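You operate a simulated robot arm through the tools that you are given. There is no shell and no other tool.

Carry out the task below with a simulated two-armed robot. There is one attempt and no reset: what you move stays moved.

Task
Brush the cream teapot's spout clean, then pour the red cup full to its line.
Fine: put the brush in its pot and the teapot back. Set down upright: spout brush.

Only the result counts: the job must be done as asked and must still hold three seconds after the hand-in. Knocking over, shifting, dropping, spilling or breaking anything else fails it.

Robot
Two 7-joint arms with two-finger parallel grippers on one trunk, on a base that moves. Base frame: it is fixed to the floor where the robot stands at the start and does not move with it; the origin is under the middle of the robot, x ahead of it, y to its left, z up. Readings come in mm, rad, newtons and seconds.
The left shoulder is at the start at [50, 158, 1083], the right one opposite. With the tool pointing down near the work surface each hand reaches from about 180 to 660 mm from the robot's upright axis, wherever it stands, measured 20 degrees to its own side. Places, roughly: bamboo whisk [3000, -500, 1000]; black caddy [3000, -1250, 750]; black iron kettle (16x14x19 cm) [3600, -2600, 1100]; black iron kettle lid (9x9x5 cm) [3600, -2600, 1200]; china teapot [3500, -2000, 1500]; cold tap lever [2800, -100, 900]; cream teapot [3000, -1750, 1000]; descaler jar [3250, -2000, 1000]; glass jug [2750, -500, 1000]; glass kettle [3250, -2000, 1000]; glass kettle lid (10x10x5 cm) [3100, -1900, 1000]; glass teapot [2750, 0, 750]; green caddy [3000, -1500, 750]; heat dial [3000, -1900, 900]; hot tap lever [2700, 100, 900]; infuser [2750, 0, 750]; kettle button [3000, -2000, 900]; red cup, white cup [3000, -1500, 750]; saucer [3250, -1250, 750]; spout brush [3250, -1750, 1000]; stirring spoon [3250, -1500, 1000]; sugar bowl [3500, -1750, 750]; tea bowl [2750, -500, 750]; tea scoop (11x4x4 cm) [3000, -1500, 800]; tea strainer [3250, -1500, 750]; teal caddy [3000, -1500, 750]; yellow cup [3250, -1250, 1000]. Payload 3.91 kg a hand.
The tool frame of a hand sits at the grasp point between the pads (the TCP): z along the fingers, y along the line on which they close. The tips reach 30 mm beyond it. The gripper opens to 110 mm. The fingers are 20 mm wide and 10 mm thick; the gripper's body (48 by 112 mm) begins 55 mm behind the TCP.
Orientation is that of the tool frame in the base frame, as a unit quaternion [w, x, y, z]. With the fingers straight down and closing along the base's y, the tool's x points along the base's -x, its y along +y and its z along -z.

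Tools
- The arms move only by the tool step_arm. It takes "left_commands", "right_commands" or both (then of equal length, played together; a hand with none holds still); each is a list of rows, each an object (a shift or turn left out is 0, a gripper value left out holds the last) with "xyz": the shift along the base's x, y, z in mm, a list of three; "angular": the turn, a rotation vector about the base's x, y, z in rad, a list of three; "jaw": the finger opening in mm, from 0 to 110. In form: [{"xyz": [tx, ty, tz], "angular": [ax, ay, az], "jaw": jaw}, ...]. A call has 1 to 20 rows; each row is the pose to reach, as a shift and turn from the pose commanded when the call began. Rows are played at 5 a second. More than 50 mm and 0.15 rad between two rows, or a gripper value outside its range, and nothing of the call is played. A pose out of reach is approached as far as the arm can. The call stops where the force on the tool passes 40 N (or 10 N more than at its start, if that is more) or the arm is blocked; 0.2 s more then pass. The fingers move at their own pace (about 153 mm/s each) and stop on an object; they squeeze with about 39 N. The grip force told is the motor's: it shows also when the fingers shut on nothing. Time passes only in rows, and 0.2 s behind the last, so rows that repeat a pose let the fingers close. It gives the time, the measured TCP pose, the force on the tool (base axes), the opening and the grip force at its end, in the units of the frame above (readings bear some noise), with the torque about the TCP (base axes, N m) and any sound that the robot's microphone picked up, and new pictures: "views" is both (left out), scene, wrist or none (wrist: the cameras of the hands that moved).
- Cameras (640 x 400 px; columns grow to the right, rows downward): "scene" is now at [129.1, -21.9, 1251.5]; the picture's right is [-0.23, -0.97, 0.00], its down [-0.27, 0.06, -0.96] and it looks along [0.94, -0.22, -0.27] (base axes); focal length 214 px, centre (320, 200). "left" rides on the left gripper at [72, -17, -103] in its tool frame; the picture's right is [0.23, 0.97, 0.00], its down [-0.76, 0.18, -0.62] and it looks along [-0.61, 0.14, 0.78] (tool axes); focal length 222 px, centre (320, 200). "right" rides on the right gripper at [72, 17, -103] in its tool frame; the picture's right is [-0.23, 0.97, 0.00], its down [-0.76, -0.18, -0.62] and it looks along [-0.61, -0.14, 0.78] (tool axes); focal length 222 px, centre (320, 200).
- lift_body(by): slides the trunk up (or, below 0, down) by that many mm; the arms and the scene camera ride with it, the base frame stays. It gives what a move gives, with no picture.
- steer(legs): drives the robot by 1 to 6 legs, each [ahead, turn to the left] in mm and rad, along the robot's own axes; the way and the turn of a leg run together, so that a leg with both is an arc; at most 1500 mm and 3.142 rad a leg. The arms and the cameras ride along, it lands a little off, and it stops where it bumps. It gives what a move gives, and a new picture of the scene camera.
- turn_head(pan, tilt): turns the head with the scene camera to pan (to the left, within 1.396 rad either way) and tilt (down, from -0.506 to 1.204), counted from straight ahead of the robot. It gives what a move gives, and a new picture of the scene camera.
- point_at(camera, pixels): for up to 12 pixels [column, row] of the newest picture of that camera ("zoom" is the newest enlarged one), the place [x, y, z] in the base frame of the surface seen there, good to about 2 mm. No time passes.
- close_up(camera, box): a new picture of the part [left, top, right, bottom] of that camera's present view, enlarged. No time passes.
- hand_in(): hands the job in; it is judged then, once.

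Open the grippers and draw the arms clear of the work before you hand the job in, unless the task says otherwise.

The tools are called after "Request:" as name(argument=value, ...) on one line, values as JSON. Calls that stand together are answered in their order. step_arm: Moves the arms, as the interface text tells. Its arguments: {"type":"object","properties":{"left_commands":{"type":"array","items":{"type":"object","properties":{"xyz":{"type":"array","items":{"type":"number"}},"angular":{"type":"array","items":{"type":"number"}},"jaw":{"type":"number"}}}},"right_commands":{"type":"array","items":{"type":"object","properties":{"xyz":{"type":"array","items":{"type":"number"}},"angular":{"type":"array","items":{"type":"number"}},"jaw":{"type":"number"}}}},"views":{"type":"string","enum":["both","scene","wrist","none"]}},"required":[]} The other tools are called the same way: lift_body (by) moves the trunk up or down; steer (legs) drives the base; turn_head (pan, tilt) turns the head that bears the scene camera; point_at (camera, pixels) gives the place of the surface under pixels of a picture; close_up (camera, box) takes an enlarged picture of a part of a camera's view; hand_in () hands the job in.

At the start:

```text
clock: 0.0
left_ee_pos: [505.8, 196.8, 1118.7]
left_tool_rot: [0.0, 0.002, 1.0, 0.0]
left_ft_force: [1.0, 0.6, -0.6]
left_torque: [0.01, -0.01, 0.03]
left_grip_width: 110.1
left_grip_force: 0.0
right_ee_pos: [303.6, -154.1, 1208.8]
right_tool_rot: [-0.001, 0.003, 1.0, 0.0]
right_ft_force: [-0.3, -0.6, -0.4]
right_torque: [-0.05, -0.02, 0.0]
right_grip_width: 110.2
right_grip_force: 0.0
trunk travel left (down, up): [-325.0, 157.0]
robot x, y, heading: [-3.6, -4.9, -0.005]
head pan, tilt (commanded): [-0.229, 0.278]
```

scene: 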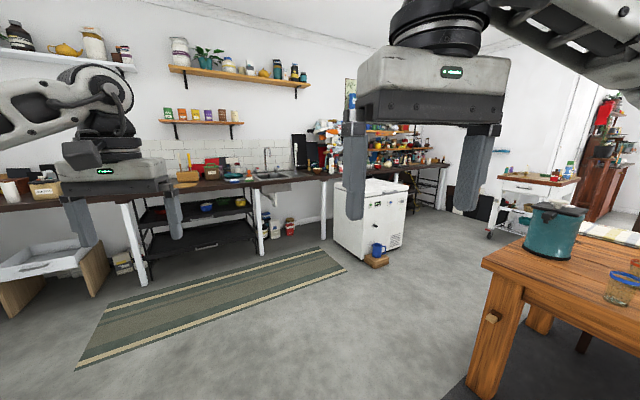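
right: 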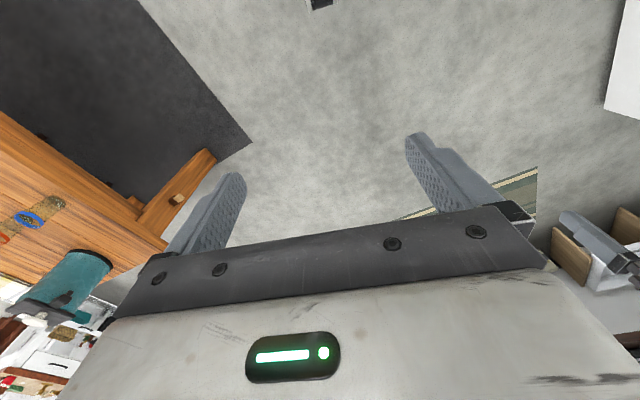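
left: 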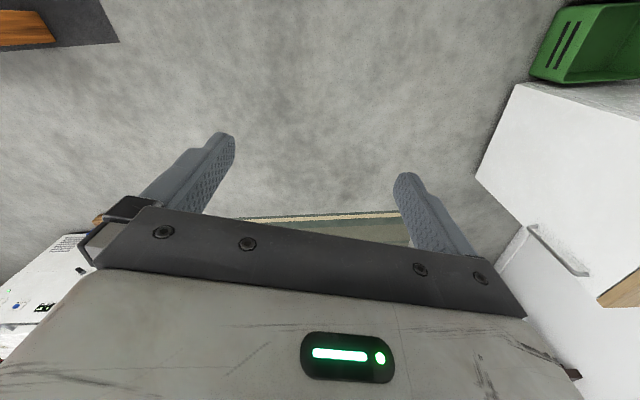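

The scene picture shows a counter along the far wall, with a crowded area around column 380, row 140. I enlarge that part to find the teapot, brush and red cup.

Request:
close_up(camera="scene", box=[290, 90, 460, 200])

Request:
close_up(camera="scene", box=[460, 80, 640, 300])

```text
3.64 times, centred on (375, 145) of scene
```

zoom: 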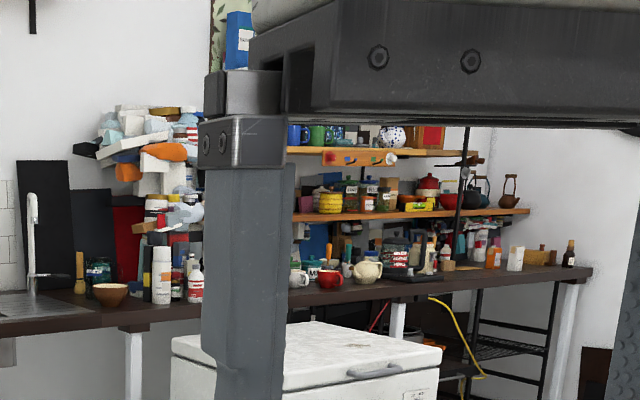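

```text
1.82 times, centred on (550, 190) of scene
```

zoom: 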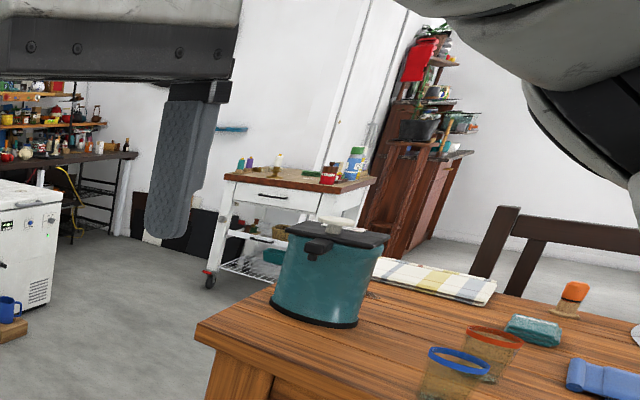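

In the zoomed picture I see the cream teapot (zoom 365,270) and red cup (zoom 330,278) on the counter, behind a white chest. I re-take the close-up and measure places.

Request:
close_up(camera="scene", box=[360, 140, 450, 196])

```text
7.11 times, centred on (405, 168) of scene
```

zoom: 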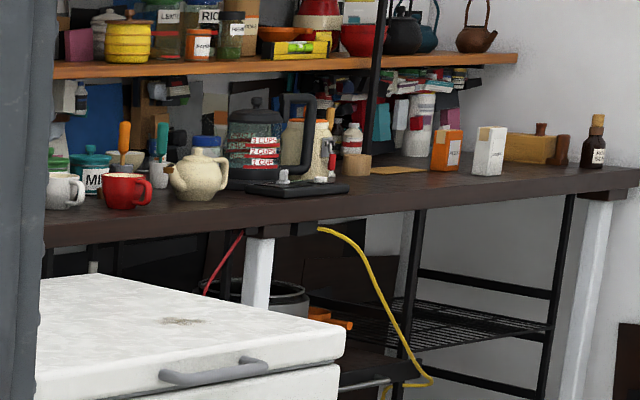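

Request:
point_at(camera="zoom", pixels=[[200, 180], [127, 190], [65, 190], [163, 180], [124, 135], [250, 130], [300, 188], [335, 330], [60, 285], [210, 215], [600, 150], [70, 230]])

Request:
point_at(camera="scene", pixels=[[375, 190], [340, 190], [400, 190], [375, 265], [490, 260], [430, 230], [555, 225], [340, 260], [420, 200], [460, 220], [270, 180], [495, 200]])

```text
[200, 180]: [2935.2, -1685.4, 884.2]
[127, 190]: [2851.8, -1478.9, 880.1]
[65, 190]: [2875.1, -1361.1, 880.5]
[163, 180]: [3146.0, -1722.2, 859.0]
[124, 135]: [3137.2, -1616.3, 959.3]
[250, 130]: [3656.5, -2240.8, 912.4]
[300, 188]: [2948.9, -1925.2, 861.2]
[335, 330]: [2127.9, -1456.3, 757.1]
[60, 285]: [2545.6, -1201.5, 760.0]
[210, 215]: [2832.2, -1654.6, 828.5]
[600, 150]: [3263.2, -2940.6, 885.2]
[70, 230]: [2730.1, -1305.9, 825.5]
```

```text
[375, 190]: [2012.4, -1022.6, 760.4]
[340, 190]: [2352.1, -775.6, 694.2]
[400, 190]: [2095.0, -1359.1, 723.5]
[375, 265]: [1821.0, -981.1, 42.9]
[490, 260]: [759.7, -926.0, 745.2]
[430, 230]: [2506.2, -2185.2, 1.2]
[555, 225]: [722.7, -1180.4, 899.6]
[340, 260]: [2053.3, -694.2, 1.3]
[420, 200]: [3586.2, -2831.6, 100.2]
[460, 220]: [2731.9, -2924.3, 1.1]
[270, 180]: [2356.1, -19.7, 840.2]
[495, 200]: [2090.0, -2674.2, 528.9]
```

The counter edge runs obliquely (its normal heads about +0.28 rad) with the chest freezer in front; I need a path between the table at right and the freezer. I pan the head right to see the table and free floor.

Request:
turn_head(pan=-0.75, tilt=0.45)

```text
clock: 0.9
left_ee_pos: [504.5, 197.4, 1119.4]
left_tool_rot: [0.0, 0.002, 1.0, 0.0]
left_ft_force: [0.8, -0.2, -0.4]
left_torque: [0.01, 0.01, 0.01]
left_grip_width: 110.2
left_grip_force: 0.1
right_ee_pos: [304.4, -154.2, 1209.0]
right_tool_rot: [0.0, 0.003, 1.0, 0.001]
right_ft_force: [-0.3, -0.9, 0.3]
right_torque: [-0.01, 0.0, 0.01]
right_grip_width: 110.0
right_grip_force: 0.1
trunk travel left (down, up): [-325.0, 157.0]
robot x, y, heading: [0.5, -0.7, 0.001]
head pan, tilt (commanded): [-0.75, 0.45]
```

scene: 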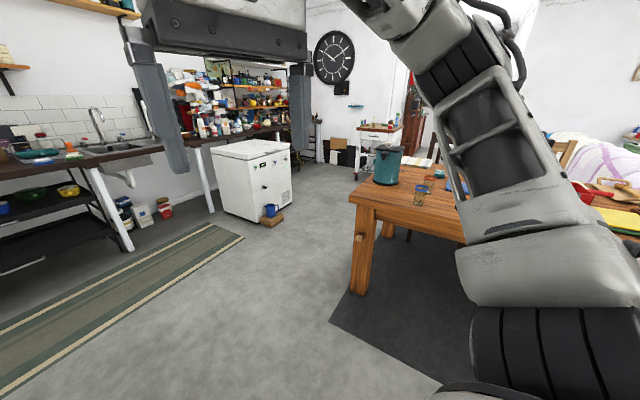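

I measure the table corners, freezer corners, the blue mug on the floor block at (270,212) and free floor between.

Request:
point_at(camera="scene", pixels=[[352, 196], [375, 172], [430, 160], [270, 210], [278, 218], [262, 220], [213, 152], [250, 157], [288, 145], [291, 195], [355, 180], [363, 285]])

Request:
close_up(camera="scene", box=[200, 110, 440, 260])

```text
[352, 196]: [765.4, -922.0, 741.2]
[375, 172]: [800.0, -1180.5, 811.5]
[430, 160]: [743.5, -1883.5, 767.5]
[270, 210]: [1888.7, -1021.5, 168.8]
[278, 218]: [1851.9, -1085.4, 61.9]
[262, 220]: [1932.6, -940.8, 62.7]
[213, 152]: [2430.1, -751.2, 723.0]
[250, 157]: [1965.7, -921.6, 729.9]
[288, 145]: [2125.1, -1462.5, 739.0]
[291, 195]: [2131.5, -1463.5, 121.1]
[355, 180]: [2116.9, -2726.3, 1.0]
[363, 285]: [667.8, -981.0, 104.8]
```

```text
2.67 times, centred on (320, 185) of scene
```

zoom: 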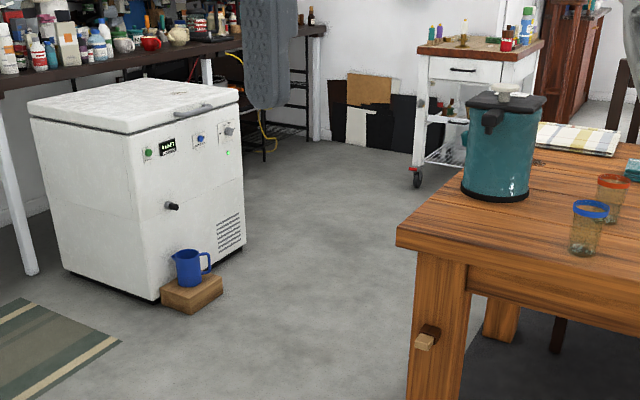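

Now I measure the far edge of the table and the clear corridor, plus the white trolley and the floor near the counter.

Request:
point_at(camera="zoom", pixels=[[405, 225], [440, 188], [465, 165], [540, 125], [610, 155], [422, 180], [428, 60], [270, 130], [318, 130], [190, 270], [160, 295], [243, 245]])

```text
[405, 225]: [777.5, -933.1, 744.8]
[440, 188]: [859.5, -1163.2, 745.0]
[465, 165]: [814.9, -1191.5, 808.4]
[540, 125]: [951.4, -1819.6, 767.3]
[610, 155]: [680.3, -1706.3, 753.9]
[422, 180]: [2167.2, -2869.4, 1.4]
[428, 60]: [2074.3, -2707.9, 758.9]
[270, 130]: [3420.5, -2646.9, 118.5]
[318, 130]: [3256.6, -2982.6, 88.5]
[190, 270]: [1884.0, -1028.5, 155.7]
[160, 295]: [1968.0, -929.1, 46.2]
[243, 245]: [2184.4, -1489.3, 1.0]
```

The corridor between table (edge through 777,-933 and 860,-1163) and freezer (front-right corner 2125,-1462) is about 1.1 m. I first pull the left arm in, then drive.

Request:
step_arm(left_commands=[{"xyz": [-45, 0, 15]}, {"xyz": [-90, 0, 35]}, {"xyz": [-135, 0, 55]}, {"xyz": [-180, 0, 75]}, {"xyz": [-205, 0, 90]}], views="none")

```text
clock: 2.1
left_ee_pos: [300.3, 197.0, 1209.3]
left_tool_rot: [0.0, 0.001, 1.0, -0.001]
left_ft_force: [-0.3, -0.2, -0.1]
left_torque: [0.0, -0.02, 0.02]
left_grip_width: 110.0
left_grip_force: 0.0
right_ee_pos: [303.7, -154.4, 1208.9]
right_tool_rot: [0.0, 0.002, 1.0, 0.0]
right_ft_force: [1.3, -0.2, 0.4]
right_torque: [-0.01, 0.01, 0.0]
right_grip_width: 110.0
right_grip_force: 0.0
trunk travel left (down, up): [-325.0, 157.0]
robot x, y, heading: [-2.0, -2.6, -0.002]
head pan, tilt (commanded): [-0.75, 0.45]
```

Arms are tucked; I drive to about (1200,-530) and turn toward the gap between table and freezer.

Request:
steer(legs=[[0, -0.416], [1312, 0], [0, -0.837]])

```text
clock: 12.1
left_ee_pos: [1477.9, -736.3, 1208.3]
left_tool_rot: [0.0, 0.584, 0.812, 0.0]
left_ft_force: [0.5, 0.3, -0.2]
left_torque: [-0.02, 0.02, -0.01]
left_grip_width: 110.1
left_grip_force: 0.1
right_ee_pos: [1147.8, -852.5, 1208.2]
right_tool_rot: [0.001, 0.583, 0.812, 0.002]
right_ft_force: [0.3, -0.4, 0.6]
right_torque: [0.0, -0.01, 0.01]
right_grip_width: 109.9
right_grip_force: 0.0
trunk travel left (down, up): [-325.0, 157.0]
robot x, y, heading: [1194.3, -516.3, -1.244]
head pan, tilt (commanded): [-0.75, 0.45]
```

scene: 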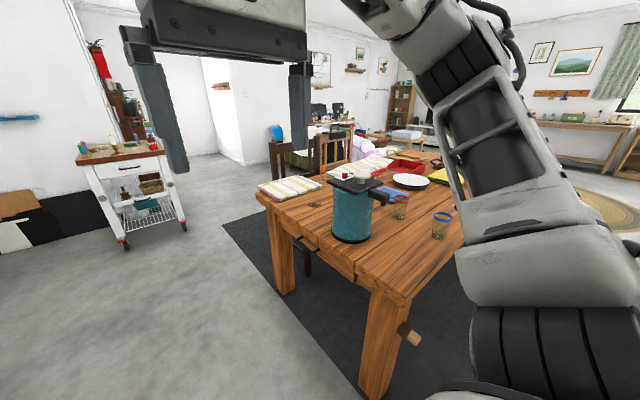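

The table edge runs along columns 260–405; I check where its far corner (260,195) lies and look straight ahead.

Request:
point_at(camera="scene", pixels=[[258, 196], [385, 293], [290, 215], [285, 285], [375, 390], [120, 240], [130, 160]])

Request:
turn_head(pan=0.2, tilt=0.5)

```text
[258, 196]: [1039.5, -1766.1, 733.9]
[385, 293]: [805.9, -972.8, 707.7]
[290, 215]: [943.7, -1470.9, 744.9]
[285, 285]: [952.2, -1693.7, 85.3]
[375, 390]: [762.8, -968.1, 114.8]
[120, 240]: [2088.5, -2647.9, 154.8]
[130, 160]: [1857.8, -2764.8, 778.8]
```

```text
clock: 13.3
left_ee_pos: [1478.8, -735.4, 1208.9]
left_tool_rot: [0.0, 0.583, 0.812, 0.0]
left_ft_force: [0.1, -0.5, 0.0]
left_torque: [-0.03, 0.01, -0.02]
left_grip_width: 110.3
left_grip_force: 0.1
right_ee_pos: [1146.9, -853.6, 1208.3]
right_tool_rot: [0.001, 0.583, 0.812, 0.001]
right_ft_force: [0.2, 0.1, 0.2]
right_torque: [0.0, -0.01, 0.0]
right_grip_width: 109.8
right_grip_force: 0.0
trunk travel left (down, up): [-325.0, 157.0]
robot x, y, heading: [1190.1, -513.2, -1.242]
head pan, tilt (commanded): [0.201, 0.499]
```

scene: 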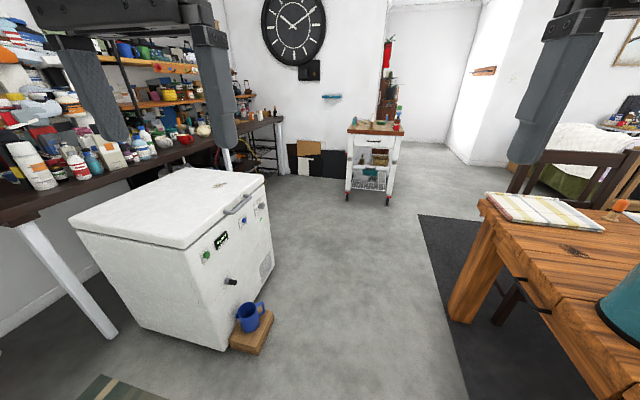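

The way ahead (column ~320) is clear between mug and table. I drive 1600 mm and turn left to face the counter.

Request:
steer(legs=[[800, 0], [800, 0], [0, 1.525]])

Request:
turn_head(pan=0.2, tilt=0.4)

```text
clock: 25.1
left_ee_pos: [1947.4, -1739.8, 1210.0]
left_tool_rot: [0.0, -0.141, 0.99, 0.0]
left_ft_force: [0.5, 0.3, -0.4]
left_torque: [-0.01, 0.03, 0.01]
left_grip_width: 109.9
left_grip_force: 0.2
right_ee_pos: [2049.6, -2075.8, 1209.2]
right_tool_rot: [0.0, -0.139, 0.99, 0.001]
right_ft_force: [0.8, -0.4, -0.8]
right_torque: [0.02, -0.01, -0.01]
right_grip_width: 110.0
right_grip_force: 0.0
trunk travel left (down, up): [-325.0, 157.0]
robot x, y, heading: [1713.5, -2015.2, 0.281]
head pan, tilt (commanded): [0.201, 0.499]
```

scene: 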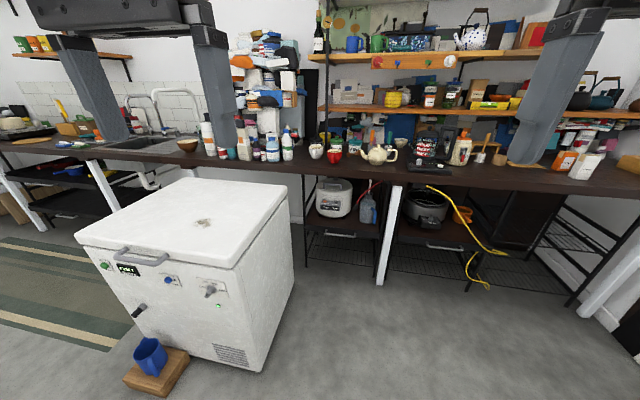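

```text
clock: 25.8
left_ee_pos: [1947.6, -1739.5, 1209.3]
left_tool_rot: [0.0, -0.141, 0.99, 0.0]
left_ft_force: [0.8, -0.3, -0.1]
left_torque: [-0.01, -0.02, -0.03]
left_grip_width: 110.1
left_grip_force: 0.0
right_ee_pos: [2050.1, -2076.3, 1209.9]
right_tool_rot: [0.0, -0.139, 0.99, 0.001]
right_ft_force: [0.5, 0.3, -0.3]
right_torque: [0.0, 0.01, 0.04]
right_grip_width: 109.8
right_grip_force: 0.1
trunk travel left (down, up): [-325.0, 157.0]
robot x, y, heading: [1712.6, -2010.8, 0.281]
head pan, tilt (commanded): [0.201, 0.4]
```

scene: 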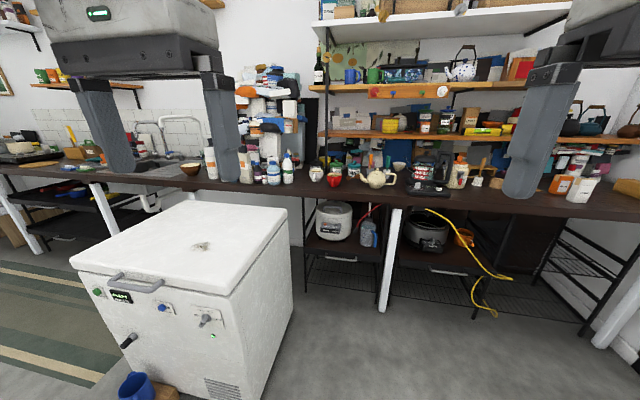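

I now face the counter; white cup (316,172), red cup (332,178) and cream teapot (378,178) are in view. I zoom in on them.

Request:
close_up(camera="scene", box=[290, 130, 450, 230])

Request:
point_at(camera="zoom", pixels=[[105, 170], [167, 190], [350, 190], [300, 240], [420, 310], [365, 145], [235, 165], [340, 170], [430, 180], [300, 20], [520, 20], [140, 380]])

```text
4.00 times, centred on (370, 180) of scene
```

zoom: 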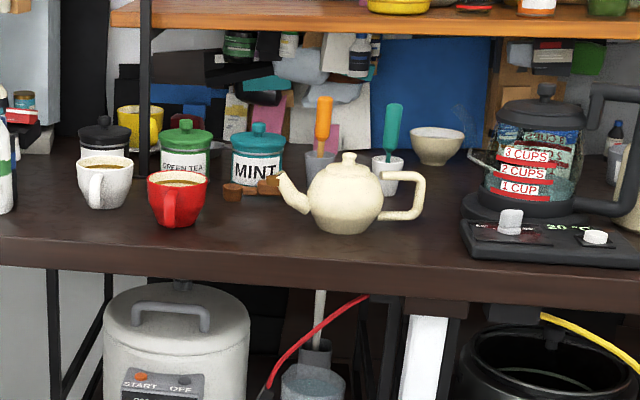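

```text
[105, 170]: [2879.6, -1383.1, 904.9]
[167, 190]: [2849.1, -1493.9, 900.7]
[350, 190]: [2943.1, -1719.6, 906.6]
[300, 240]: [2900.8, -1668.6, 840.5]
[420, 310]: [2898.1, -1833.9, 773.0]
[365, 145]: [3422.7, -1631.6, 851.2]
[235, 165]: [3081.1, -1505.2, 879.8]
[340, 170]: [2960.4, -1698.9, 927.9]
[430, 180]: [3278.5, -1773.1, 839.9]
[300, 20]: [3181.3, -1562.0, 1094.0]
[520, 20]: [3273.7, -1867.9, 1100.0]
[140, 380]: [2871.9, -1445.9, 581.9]
```

Counter top is z≈840, shelf front at z≈1094, brushes (orange and teal handled) behind the teapot. I drive up to about (2560,-1838), right of the freezer.

Request:
steer(legs=[[0, -0.08], [860, 0], [0, 0.08]])

Request:
turn_head(pan=0.1, tilt=0.65)

```text
clock: 31.4
left_ee_pos: [2790.7, -1559.5, 1209.1]
left_tool_rot: [0.0, -0.143, 0.99, 0.0]
left_ft_force: [0.8, 0.3, 0.0]
left_torque: [-0.01, 0.05, 0.02]
left_grip_width: 109.7
left_grip_force: 0.1
right_ee_pos: [2894.2, -1895.1, 1208.0]
right_tool_rot: [0.0, -0.142, 0.99, 0.0]
right_ft_force: [-0.6, 0.0, 0.0]
right_torque: [0.0, 0.0, 0.01]
right_grip_width: 110.1
right_grip_force: 0.1
trunk travel left (down, up): [-325.0, 157.0]
robot x, y, heading: [2561.7, -1835.9, 0.293]
head pan, tilt (commanded): [0.201, 0.4]
```

scene: 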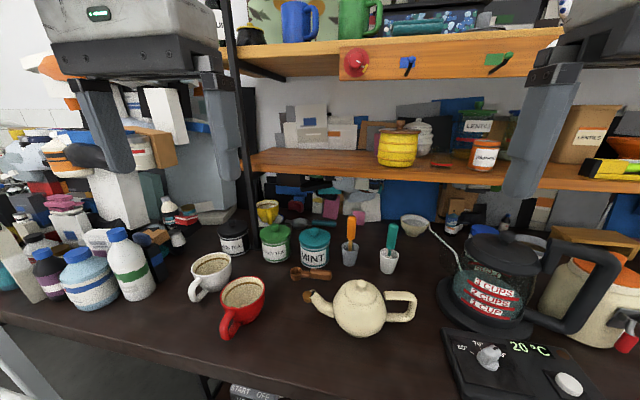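

```text
clock: 32.1
left_ee_pos: [2790.7, -1559.4, 1209.1]
left_tool_rot: [0.0, -0.143, 0.99, 0.0]
left_ft_force: [0.5, 0.3, 0.4]
left_torque: [-0.02, -0.01, 0.04]
left_grip_width: 110.0
left_grip_force: 0.1
right_ee_pos: [2895.0, -1895.4, 1209.9]
right_tool_rot: [0.0, -0.143, 0.99, 0.0]
right_ft_force: [0.6, -0.1, 0.1]
right_torque: [-0.02, 0.03, -0.01]
right_grip_width: 110.1
right_grip_force: 0.1
trunk travel left (down, up): [-325.0, 157.0]
robot x, y, heading: [2561.1, -1837.8, 0.291]
head pan, tilt (commanded): [0.099, 0.649]
```

scene: 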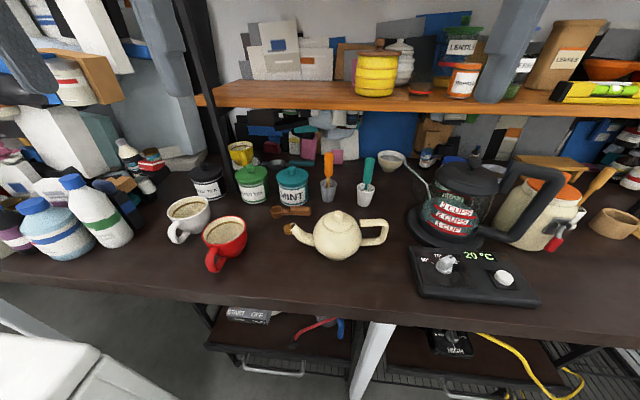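

The red cup (222,240), teapot (338,232), and the two handled tools (327,180 orange; 367,180 teal) are now close. I zoom in to see details.

Request:
close_up(camera="scene", box=[280, 150, 400, 270])

Request:
close_up(camera="scene", box=[160, 180, 260, 280])

Request:
close_up(camera="scene", box=[300, 140, 400, 210])

```text
3.33 times, centred on (340, 210) of scene
```

zoom: 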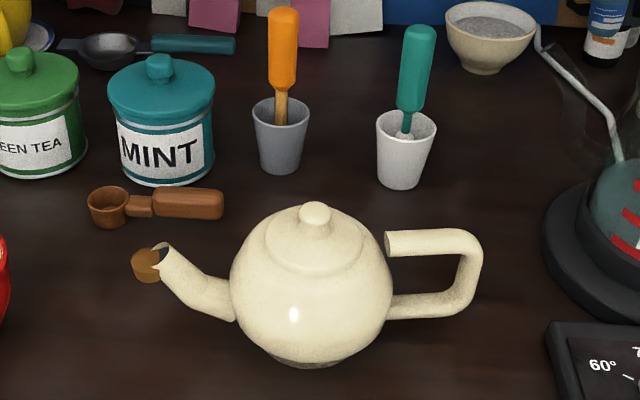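

```text
4.00 times, centred on (210, 230) of scene
```

zoom: 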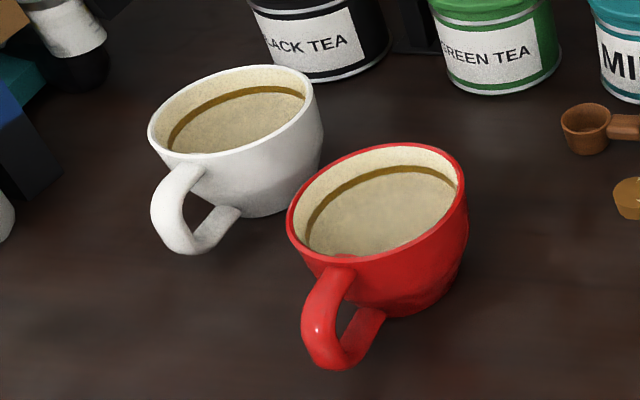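

```text
5.71 times, centred on (350, 175) of scene
```

zoom: 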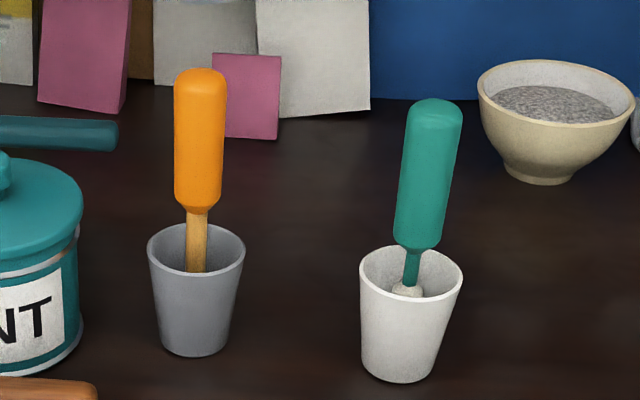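

The teal handle with a white bristle head stands in the white pot (the spout brush); the spout tip has a brown crust, and the red cup is empty with a brown fill line. I measure these in the newest zoom.

Request:
point_at(camera="zoom", pixels=[[435, 105], [425, 180], [412, 240], [405, 290], [410, 330], [365, 265], [460, 275], [405, 380], [445, 180], [405, 180], [200, 75], [200, 320]])

Request:
close_up(camera="scene", box=[290, 195, 400, 265])

```text
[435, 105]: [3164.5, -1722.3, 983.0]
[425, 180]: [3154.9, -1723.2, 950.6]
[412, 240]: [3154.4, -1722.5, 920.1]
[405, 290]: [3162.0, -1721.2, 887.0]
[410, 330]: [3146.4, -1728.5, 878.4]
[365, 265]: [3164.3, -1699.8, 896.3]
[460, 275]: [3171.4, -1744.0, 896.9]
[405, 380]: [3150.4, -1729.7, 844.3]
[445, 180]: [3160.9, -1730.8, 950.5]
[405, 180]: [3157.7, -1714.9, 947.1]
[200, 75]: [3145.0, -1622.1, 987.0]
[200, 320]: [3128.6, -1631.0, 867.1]
```

```text
5.71 times, centred on (345, 230) of scene
```

zoom: 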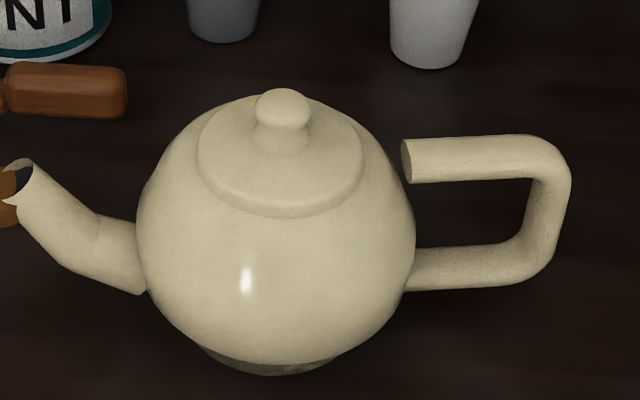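

I look more closely at the spout tip with its brown crust, near scene (297,228), and measure the teapot's features.

Request:
point_at(camera="zoom", pixels=[[282, 105], [270, 240], [20, 175], [8, 210], [80, 240], [430, 160], [540, 150], [555, 210], [500, 268], [430, 275], [270, 365], [140, 240]])

Request:
close_up(camera="scene", box=[280, 212, 320, 237])

```text
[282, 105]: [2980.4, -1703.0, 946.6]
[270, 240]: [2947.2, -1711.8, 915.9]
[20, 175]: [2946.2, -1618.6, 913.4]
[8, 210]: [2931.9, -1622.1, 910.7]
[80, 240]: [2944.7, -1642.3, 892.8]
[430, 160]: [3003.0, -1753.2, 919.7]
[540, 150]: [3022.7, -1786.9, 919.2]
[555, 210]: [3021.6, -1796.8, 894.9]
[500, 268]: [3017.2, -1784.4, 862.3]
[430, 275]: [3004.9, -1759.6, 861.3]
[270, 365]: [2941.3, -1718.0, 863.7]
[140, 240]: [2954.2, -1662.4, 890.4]
```

```text
16.00 times, centred on (300, 224) of scene
```

zoom: 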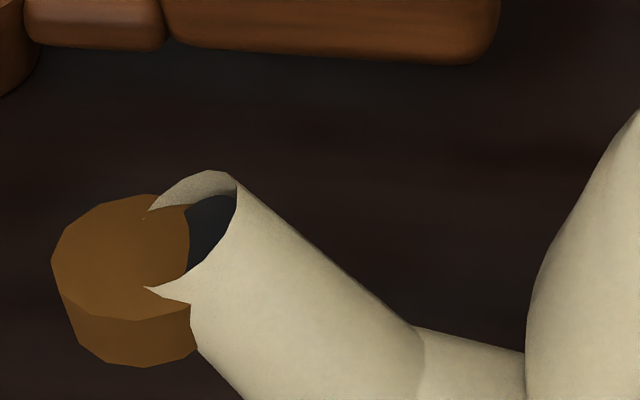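

The brown crust is a small disc lodged at the spout's mouth. I measure it and the spout tip.

Request:
point_at(camera="zoom", pixels=[[120, 250], [70, 255], [165, 215], [150, 310], [130, 350], [210, 235], [210, 180], [175, 293], [300, 320], [420, 360], [180, 250], [235, 190]])

```text
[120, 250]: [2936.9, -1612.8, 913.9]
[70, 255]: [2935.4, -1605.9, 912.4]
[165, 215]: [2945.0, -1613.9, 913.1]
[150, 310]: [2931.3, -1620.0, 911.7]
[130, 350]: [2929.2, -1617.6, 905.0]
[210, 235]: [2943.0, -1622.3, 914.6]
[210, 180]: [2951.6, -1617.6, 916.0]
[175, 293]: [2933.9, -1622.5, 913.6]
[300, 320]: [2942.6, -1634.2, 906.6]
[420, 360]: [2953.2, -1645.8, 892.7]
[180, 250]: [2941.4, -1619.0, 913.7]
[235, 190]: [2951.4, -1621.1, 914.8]
```

Crust disc centre ≈ (2939,-1615), top z≈914. Now I measure the red cup rim, line and neighbours.

Request:
close_up(camera="scene", box=[190, 205, 260, 275])

Request:
point_at(camera="scene", pixels=[[204, 236], [224, 217], [245, 228], [225, 247], [225, 235], [212, 262], [190, 208], [180, 235], [290, 212], [450, 262], [503, 278], [440, 245]])

```text
5.71 times, centred on (225, 240) of scene
```

zoom: 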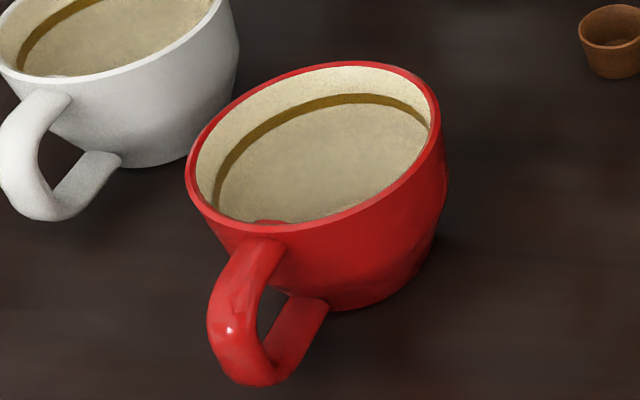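

```text
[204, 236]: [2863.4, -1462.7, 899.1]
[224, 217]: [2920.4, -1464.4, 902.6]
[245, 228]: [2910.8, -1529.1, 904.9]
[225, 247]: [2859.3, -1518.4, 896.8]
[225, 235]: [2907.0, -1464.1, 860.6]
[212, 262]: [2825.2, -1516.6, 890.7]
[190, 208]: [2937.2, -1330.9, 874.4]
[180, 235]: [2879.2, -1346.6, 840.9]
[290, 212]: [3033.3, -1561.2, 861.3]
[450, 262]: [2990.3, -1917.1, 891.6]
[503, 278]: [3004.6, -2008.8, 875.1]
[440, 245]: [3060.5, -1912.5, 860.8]
```

Request:
point_at(camera="zoom", pixels=[[188, 170], [390, 65], [440, 130], [270, 220], [330, 63], [310, 170], [370, 98], [225, 170], [350, 290], [225, 330], [250, 120], [420, 160]])

```text
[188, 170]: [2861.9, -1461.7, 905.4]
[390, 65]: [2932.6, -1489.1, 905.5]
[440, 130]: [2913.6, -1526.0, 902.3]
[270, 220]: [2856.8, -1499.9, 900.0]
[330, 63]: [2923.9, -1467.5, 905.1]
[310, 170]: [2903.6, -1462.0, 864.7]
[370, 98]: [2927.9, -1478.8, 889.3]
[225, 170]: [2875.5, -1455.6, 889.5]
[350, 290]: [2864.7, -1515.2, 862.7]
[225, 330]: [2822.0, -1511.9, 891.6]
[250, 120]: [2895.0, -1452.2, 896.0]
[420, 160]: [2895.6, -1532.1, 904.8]
```

Cup centre ≈ (2894,-1492), rim z≈905, line z≈889. I check the obstacles beside the brush: glass kettle spout, tea bowl and shelf edge, and zoom on them.

Request:
point_at(camera="scene", pixels=[[408, 168], [422, 185], [430, 205], [392, 165], [380, 155], [367, 100], [330, 97], [420, 103], [300, 160], [345, 155], [470, 175], [515, 175]])

Request:
close_up(camera="scene", box=[330, 80, 530, 205])

```text
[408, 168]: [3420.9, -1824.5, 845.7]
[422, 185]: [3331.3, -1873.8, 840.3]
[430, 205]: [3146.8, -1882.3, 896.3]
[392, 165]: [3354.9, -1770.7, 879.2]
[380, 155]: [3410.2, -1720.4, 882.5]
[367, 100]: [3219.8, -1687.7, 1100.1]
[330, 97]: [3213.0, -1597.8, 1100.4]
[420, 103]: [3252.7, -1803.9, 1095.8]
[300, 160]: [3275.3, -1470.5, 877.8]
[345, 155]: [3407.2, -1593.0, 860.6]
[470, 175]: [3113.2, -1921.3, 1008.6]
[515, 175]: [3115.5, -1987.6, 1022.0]
```

```text
3.20 times, centred on (430, 142) of scene
```

zoom: 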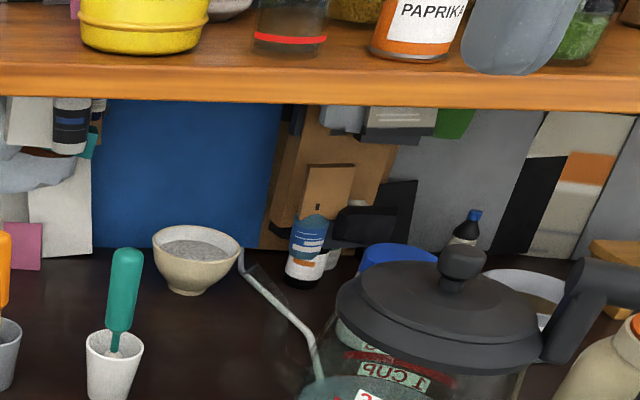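

The kettle's thin spout rises to zoom (241,252); I measure it, the brush and the shelf front edge again.

Request:
point_at(camera="zoom", pixels=[[241, 258], [262, 282], [285, 308], [308, 340], [125, 252], [122, 285], [117, 325], [200, 92], [100, 84], [180, 285], [350, 300], [340, 340]])

```text
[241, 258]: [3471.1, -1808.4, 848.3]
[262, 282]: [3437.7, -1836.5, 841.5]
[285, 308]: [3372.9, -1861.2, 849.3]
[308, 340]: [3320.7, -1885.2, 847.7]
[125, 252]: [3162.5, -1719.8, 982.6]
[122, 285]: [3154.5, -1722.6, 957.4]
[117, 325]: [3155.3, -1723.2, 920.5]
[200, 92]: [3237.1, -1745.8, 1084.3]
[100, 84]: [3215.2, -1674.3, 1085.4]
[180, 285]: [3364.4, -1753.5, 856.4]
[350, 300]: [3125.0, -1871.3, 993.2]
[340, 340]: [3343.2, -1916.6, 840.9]
```

The way to the brush (handle centre ≈ (3162,-1721), z 918–985) is clear if the left hand comes in tilted 45° forward. I move the right hand aside and bring the left hand to a pre-grasp point with a 60 mm opening.

Request:
step_arm(right_commands=[{"xyz": [10, -32, 0]}, {"xyz": [20, -64, 0]}, {"xyz": [29, -96, 0]}], views="none")

Request:
step_arm(left_commands=[{"xyz": [31.7, -17.8, -19.7], "angular": [0.0225, -0.0752, 0], "jaw": 60}, {"xyz": [63.4, -35.6, -39.4], "angular": [0.045, -0.1504, 0], "jaw": 60}, {"xyz": [95.1, -53.4, -59.1], "angular": [0.0675, -0.2256, 0], "jaw": 60}, {"xyz": [126.8, -71.2, -78.8], "angular": [0.09, -0.3008, 0], "jaw": 60}, {"xyz": [158.5, -89, -98.5], "angular": [0.1125, -0.376, 0], "jaw": 60}, {"xyz": [190.2, -106.8, -118.2], "angular": [0.135, -0.4512, 0], "jaw": 60}, {"xyz": [221.9, -124.6, -137.9], "angular": [0.1575, -0.5264, 0], "jaw": 60}, {"xyz": [253.6, -142.4, -157.6], "angular": [0.18, -0.6016, 0], "jaw": 60}, {"xyz": [285.3, -160.2, -177.3], "angular": [0.2025, -0.6768, 0], "jaw": 60}, {"xyz": [317, -178, -197], "angular": [0.225, -0.752, 0], "jaw": 60}, {"xyz": [317, -178, -197], "angular": [0.225, -0.752, 0], "jaw": 60}], views="both")

```text
clock: 32.9
left_ee_pos: [2790.2, -1560.2, 1209.3]
left_tool_rot: [0.001, -0.144, 0.99, 0.0]
left_ft_force: [0.2, 0.3, 0.0]
left_torque: [0.02, -0.03, -0.02]
left_grip_width: 110.0
left_grip_force: 0.0
right_ee_pos: [2925.0, -1992.6, 1207.4]
right_tool_rot: [0.0, -0.143, 0.99, 0.001]
right_ft_force: [0.0, 0.3, -0.8]
right_torque: [0.0, 0.02, 0.03]
right_grip_width: 109.9
right_grip_force: 0.0
trunk travel left (down, up): [-325.0, 157.0]
robot x, y, heading: [2557.7, -1834.5, 0.294]
head pan, tilt (commanded): [0.099, 0.649]
```

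```text
clock: 35.3
left_ee_pos: [3105.4, -1738.5, 1009.5]
left_tool_rot: [0.379, -0.133, 0.914, 0.056]
left_ft_force: [0.3, 0.2, 0.0]
left_torque: [0.01, 0.01, 0.02]
left_grip_width: 60.0
left_grip_force: 0.1
right_ee_pos: [2925.1, -1991.3, 1207.3]
right_tool_rot: [0.0, -0.142, 0.99, 0.001]
right_ft_force: [-0.3, -0.4, 0.4]
right_torque: [-0.02, 0.02, -0.02]
right_grip_width: 110.0
right_grip_force: 0.1
trunk travel left (down, up): [-325.0, 157.0]
robot x, y, heading: [2559.8, -1833.1, 0.292]
head pan, tilt (commanded): [0.099, 0.649]
```

scene: 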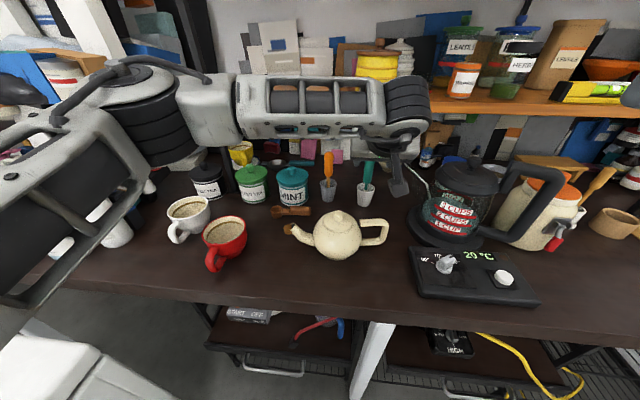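
left: 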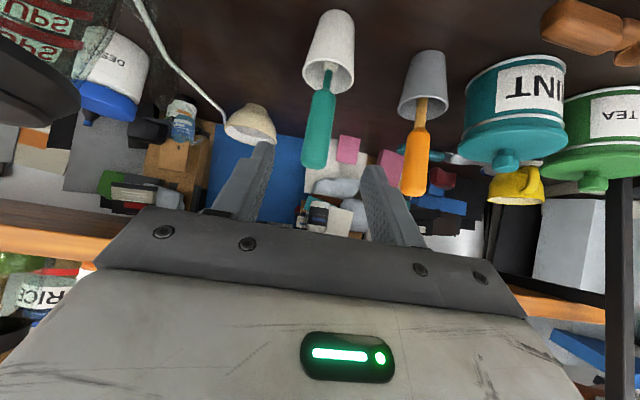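

The left camera shows the teal brush handle at (320,120) between the open fingers (tips at about (268,150) and (375,175)). I measure the handle from the wrist camera.

Request:
point_at(camera="left", pixels=[[318, 150], [305, 140], [331, 140], [322, 110], [312, 110], [333, 112], [326, 85], [328, 70], [310, 62], [330, 20], [412, 180], [420, 90]])

Request:
close_up(camera="left", box=[240, 0, 440, 200])

```text
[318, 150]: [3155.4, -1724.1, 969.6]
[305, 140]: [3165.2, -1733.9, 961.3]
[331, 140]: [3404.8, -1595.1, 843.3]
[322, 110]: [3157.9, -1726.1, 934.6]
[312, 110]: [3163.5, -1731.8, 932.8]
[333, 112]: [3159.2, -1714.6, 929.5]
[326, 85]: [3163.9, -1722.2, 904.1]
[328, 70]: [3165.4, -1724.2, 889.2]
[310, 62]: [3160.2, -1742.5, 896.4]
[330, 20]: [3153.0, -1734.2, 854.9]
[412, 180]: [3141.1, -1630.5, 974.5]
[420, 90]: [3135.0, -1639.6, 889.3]
```

```text
2.00 times, centred on (340, 100) of left
```

zoom: 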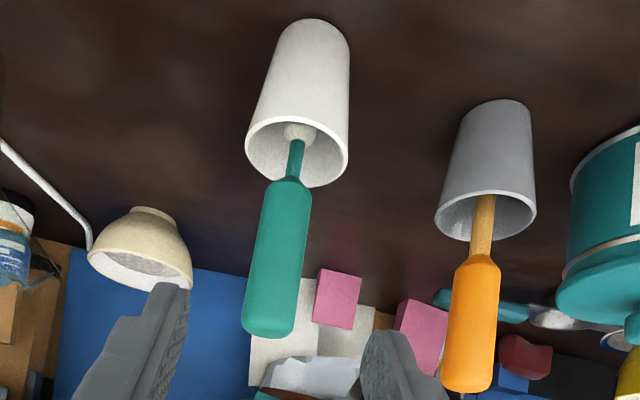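

The handle centre is about (3163,-1723). I advance along the finger direction to it.

Request:
step_arm(left_commands=[{"xyz": [14.5, 3.8, -13.6]}, {"xyz": [29, 7.5, -27.2]}, {"xyz": [43.5, 11.3, -40.8]}, {"xyz": [58, 15, -54.5]}, {"xyz": [58, 15, -54.5]}], views="both")

```text
clock: 36.5
left_ee_pos: [3164.2, -1722.7, 956.9]
left_tool_rot: [0.379, -0.133, 0.914, 0.057]
left_ft_force: [-0.2, 0.0, -0.3]
left_torque: [0.03, 0.01, -0.04]
left_grip_width: 59.9
left_grip_force: 0.1
right_ee_pos: [2924.7, -1991.4, 1206.8]
right_tool_rot: [-0.001, -0.143, 0.99, 0.001]
right_ft_force: [-0.1, -0.3, 0.8]
right_torque: [0.04, 0.01, 0.02]
right_grip_width: 109.8
right_grip_force: 0.0
trunk travel left (down, up): [-325.0, 157.0]
robot x, y, heading: [2556.1, -1837.0, 0.294]
head pan, tilt (commanded): [0.099, 0.649]
```

scene: 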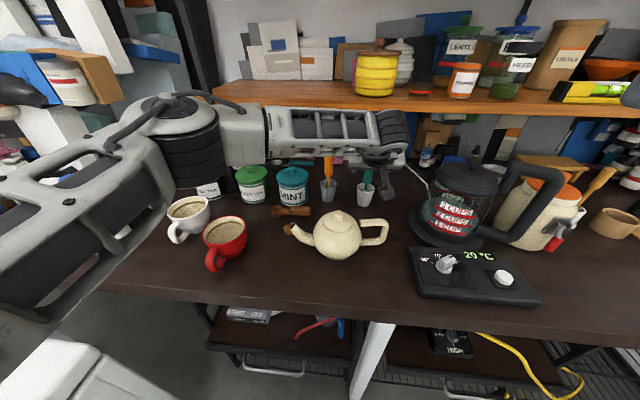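
left: 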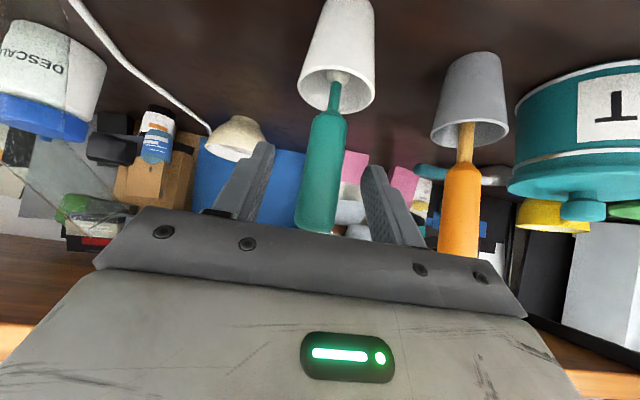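

The handle lies between the fingers at (320,170) in the left view. I close the left gripper.

Request:
step_arm(left_commands=[{"jaw": 30}, {"jaw": 10}, {"jaw": 10}, {"jaw": 10}], views="wrist")

```text
clock: 37.5
left_ee_pos: [3165.1, -1722.9, 957.8]
left_tool_rot: [0.378, -0.132, 0.914, 0.056]
left_ft_force: [0.3, 0.0, 0.5]
left_torque: [0.04, -0.03, -0.02]
left_grip_width: 21.9
left_grip_force: 38.8
right_ee_pos: [2925.9, -1991.5, 1208.1]
right_tool_rot: [0.0, -0.143, 0.99, 0.001]
right_ft_force: [0.1, -0.3, -0.6]
right_torque: [-0.06, 0.0, -0.01]
right_grip_width: 109.8
right_grip_force: 0.0
trunk travel left (down, up): [-325.0, 157.0]
robot x, y, heading: [2560.1, -1834.4, 0.288]
head pan, tilt (commanded): [0.099, 0.649]
```

left: 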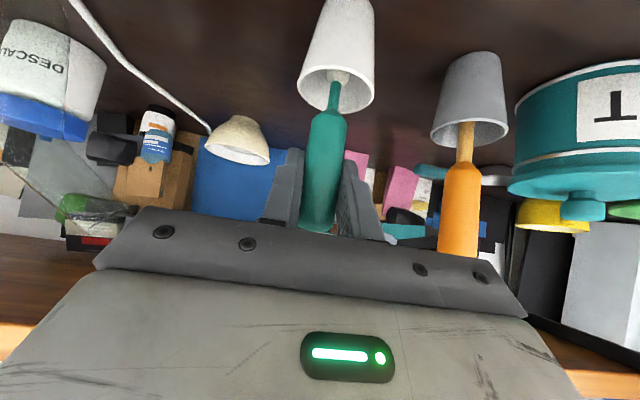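

Gripped (21.9 mm, 39 N). I lift the brush straight up out of the pot.

Request:
step_arm(left_commands=[{"xyz": [0, 0, 15]}, {"xyz": [0, 0, 30]}, {"xyz": [0, 0, 45]}, {"xyz": [0, 0, 60]}, {"xyz": [0, 0, 72]}, {"xyz": [0, 0, 72]}], views="both")

```text
clock: 38.9
left_ee_pos: [3165.8, -1721.5, 1030.3]
left_tool_rot: [0.378, -0.132, 0.915, 0.055]
left_ft_force: [0.3, 0.3, -0.1]
left_torque: [0.02, 0.02, 0.03]
left_grip_width: 21.8
left_grip_force: 39.0
right_ee_pos: [2925.8, -1991.3, 1206.3]
right_tool_rot: [-0.001, -0.142, 0.99, 0.0]
right_ft_force: [-0.6, 0.7, 0.7]
right_torque: [-0.01, 0.01, -0.02]
right_grip_width: 110.1
right_grip_force: 0.0
trunk travel left (down, up): [-325.0, 157.0]
robot x, y, heading: [2559.5, -1833.7, 0.294]
head pan, tilt (commanded): [0.099, 0.649]
```

scene: 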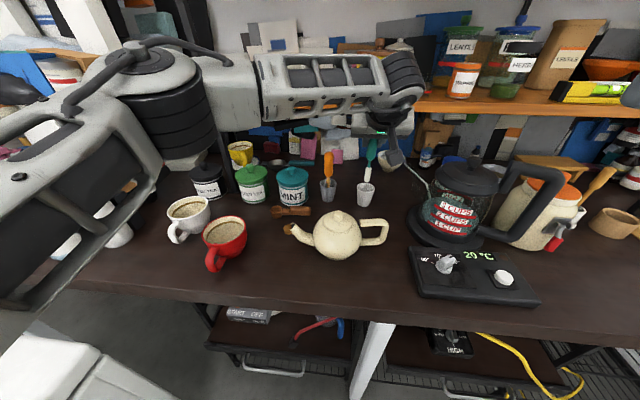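
left: 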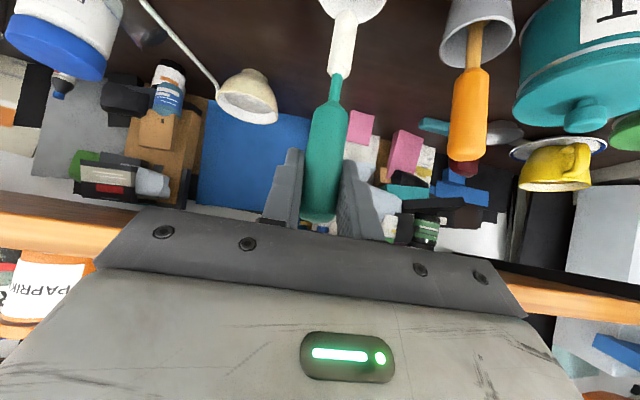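

The white bristle head is now visible below the handle at (345,45) of the left view. I check whether it has cleared the pot.

Request:
close_up(camera="scene", box=[340, 130, 400, 215])

Request:
close_up(camera="left", box=[290, 0, 410, 75])

Request:
point_at(camera="left", pixels=[[343, 20], [343, 14], [345, 60], [338, 75], [330, 16], [326, 3], [380, 3], [350, 2]])

```text
4.71 times, centred on (370, 172) of scene
```

zoom: 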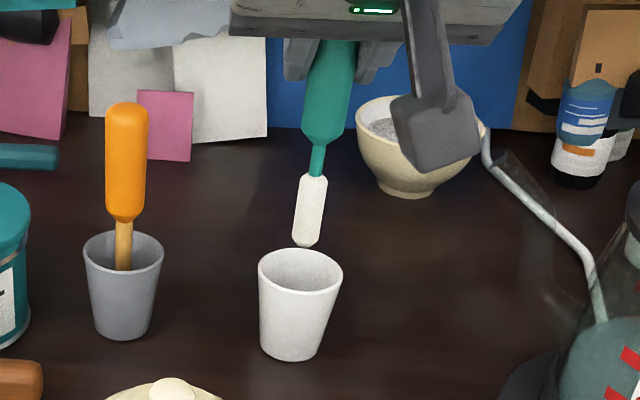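

```text
5.33 times, centred on (350, 38) of left
```

zoom: 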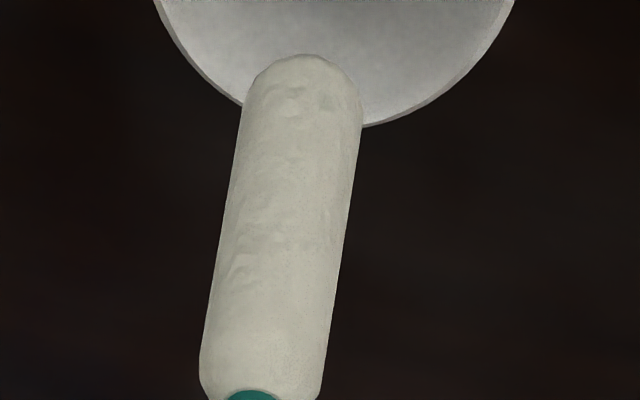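

```text
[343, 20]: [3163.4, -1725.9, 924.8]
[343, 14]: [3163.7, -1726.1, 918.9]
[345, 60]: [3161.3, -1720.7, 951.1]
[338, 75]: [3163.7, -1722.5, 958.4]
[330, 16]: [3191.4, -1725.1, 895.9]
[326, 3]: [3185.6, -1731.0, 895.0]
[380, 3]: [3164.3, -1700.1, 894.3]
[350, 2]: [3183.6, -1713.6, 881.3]
```

The bristle bottom is at z≈917 (about 113 mm below the TCP) and clear of the pot rim at 897. I retreat backwards and up, then bring the brush to wait above the spout tip.

Request:
step_arm(left_commands=[{"xyz": [-26, -8, 12]}, {"xyz": [-52, -16, 26]}, {"xyz": [-77, -23, 40]}, {"xyz": [-107, 2.6, 42]}, {"xyz": [-137, 28.4, 44]}, {"xyz": [-167, 54.2, 46]}, {"xyz": [-197, 80, 48]}, {"xyz": [-226, 106, 50]}, {"xyz": [-226, 106, 50]}], views="both")

```text
clock: 40.9
left_ee_pos: [2939.7, -1616.5, 1078.5]
left_tool_rot: [0.379, -0.132, 0.914, 0.056]
left_ft_force: [-0.5, -0.2, -0.2]
left_torque: [-0.03, 0.06, 0.02]
left_grip_width: 21.7
left_grip_force: 39.2
right_ee_pos: [2924.9, -1991.1, 1206.1]
right_tool_rot: [0.0, -0.143, 0.99, 0.002]
right_ft_force: [0.2, -0.1, -0.5]
right_torque: [0.06, -0.04, -0.02]
right_grip_width: 110.0
right_grip_force: 0.1
trunk travel left (down, up): [-325.0, 157.0]
robot x, y, heading: [2558.2, -1838.5, 0.288]
head pan, tilt (commanded): [0.099, 0.649]
```

scene: 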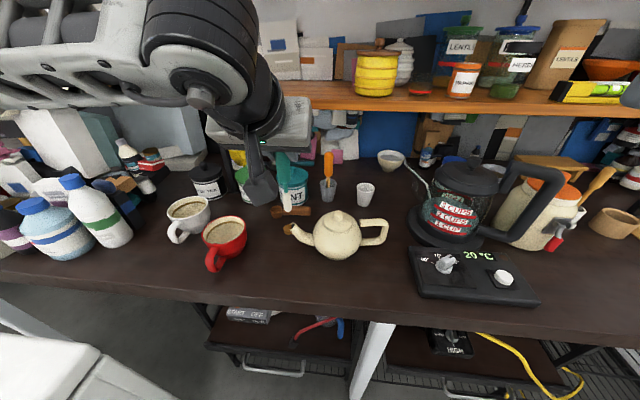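
left: 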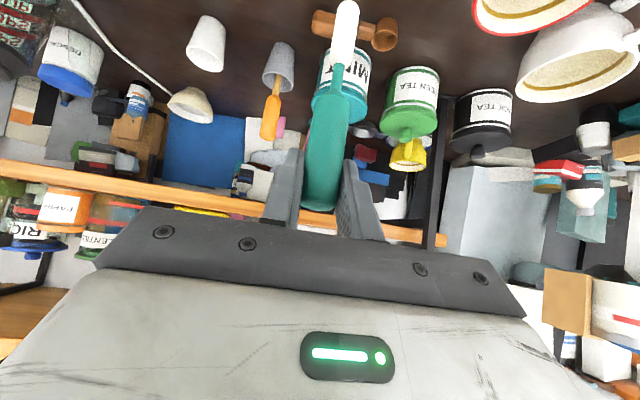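

The brush waits at (2939,-1616,1078). Now I bring the right hand above the teapot handle at height, yawing by -1.386 rad so the fingers will close across the handle.

Request:
step_arm(right_commands=[{"xyz": [12, 16, 0], "angular": [0, 0, -0.1386]}, {"xyz": [24, 32, 0], "angular": [0, 0, -0.2772]}, {"xyz": [36, 48, 0], "angular": [0, 0, -0.4158]}, {"xyz": [48, 64, 0], "angular": [0, 0, -0.5544]}, {"xyz": [60, 80, 0], "angular": [0, 0, -0.693]}, {"xyz": [72, 96, 0], "angular": [0, 0, -0.8316]}, {"xyz": [84, 112, 0], "angular": [0, 0, -0.9702]}, {"xyz": [96, 128, 0], "angular": [0, 0, -1.1088]}, {"xyz": [108, 144, 0], "angular": [0, 0, -1.2474]}, {"xyz": [119, 162, 0], "angular": [0, 0, -1.386], "jaw": 60}, {"xyz": [119, 162, 0], "angular": [0, 0, -1.386], "jaw": 60}], views="both")

```text
clock: 43.3
left_ee_pos: [2940.2, -1616.4, 1079.0]
left_tool_rot: [0.377, -0.133, 0.915, 0.057]
left_ft_force: [1.1, 0.2, -0.3]
left_torque: [0.0, 0.02, -0.04]
left_grip_width: 22.1
left_grip_force: 38.7
right_ee_pos: [3043.4, -1827.9, 1209.5]
right_tool_rot: [0.0, 0.524, 0.852, 0.0]
right_ft_force: [-0.3, -0.3, 0.6]
right_torque: [0.01, -0.02, 0.01]
right_grip_width: 60.2
right_grip_force: 0.1
trunk travel left (down, up): [-325.0, 157.0]
robot x, y, heading: [2561.9, -1836.0, 0.294]
head pan, tilt (commanded): [0.099, 0.649]
```

scene: 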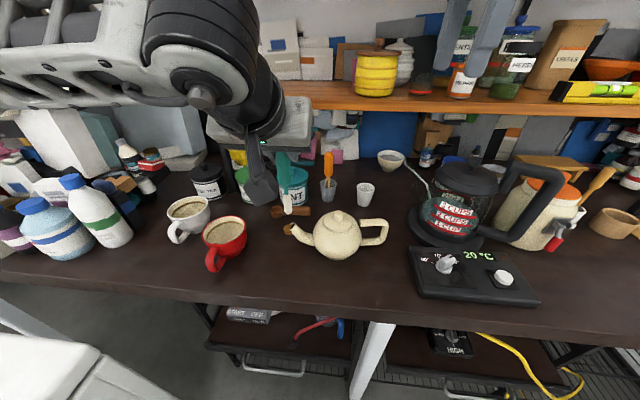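
right: 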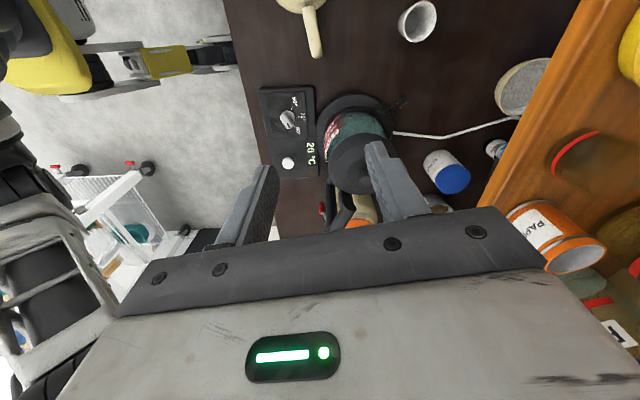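

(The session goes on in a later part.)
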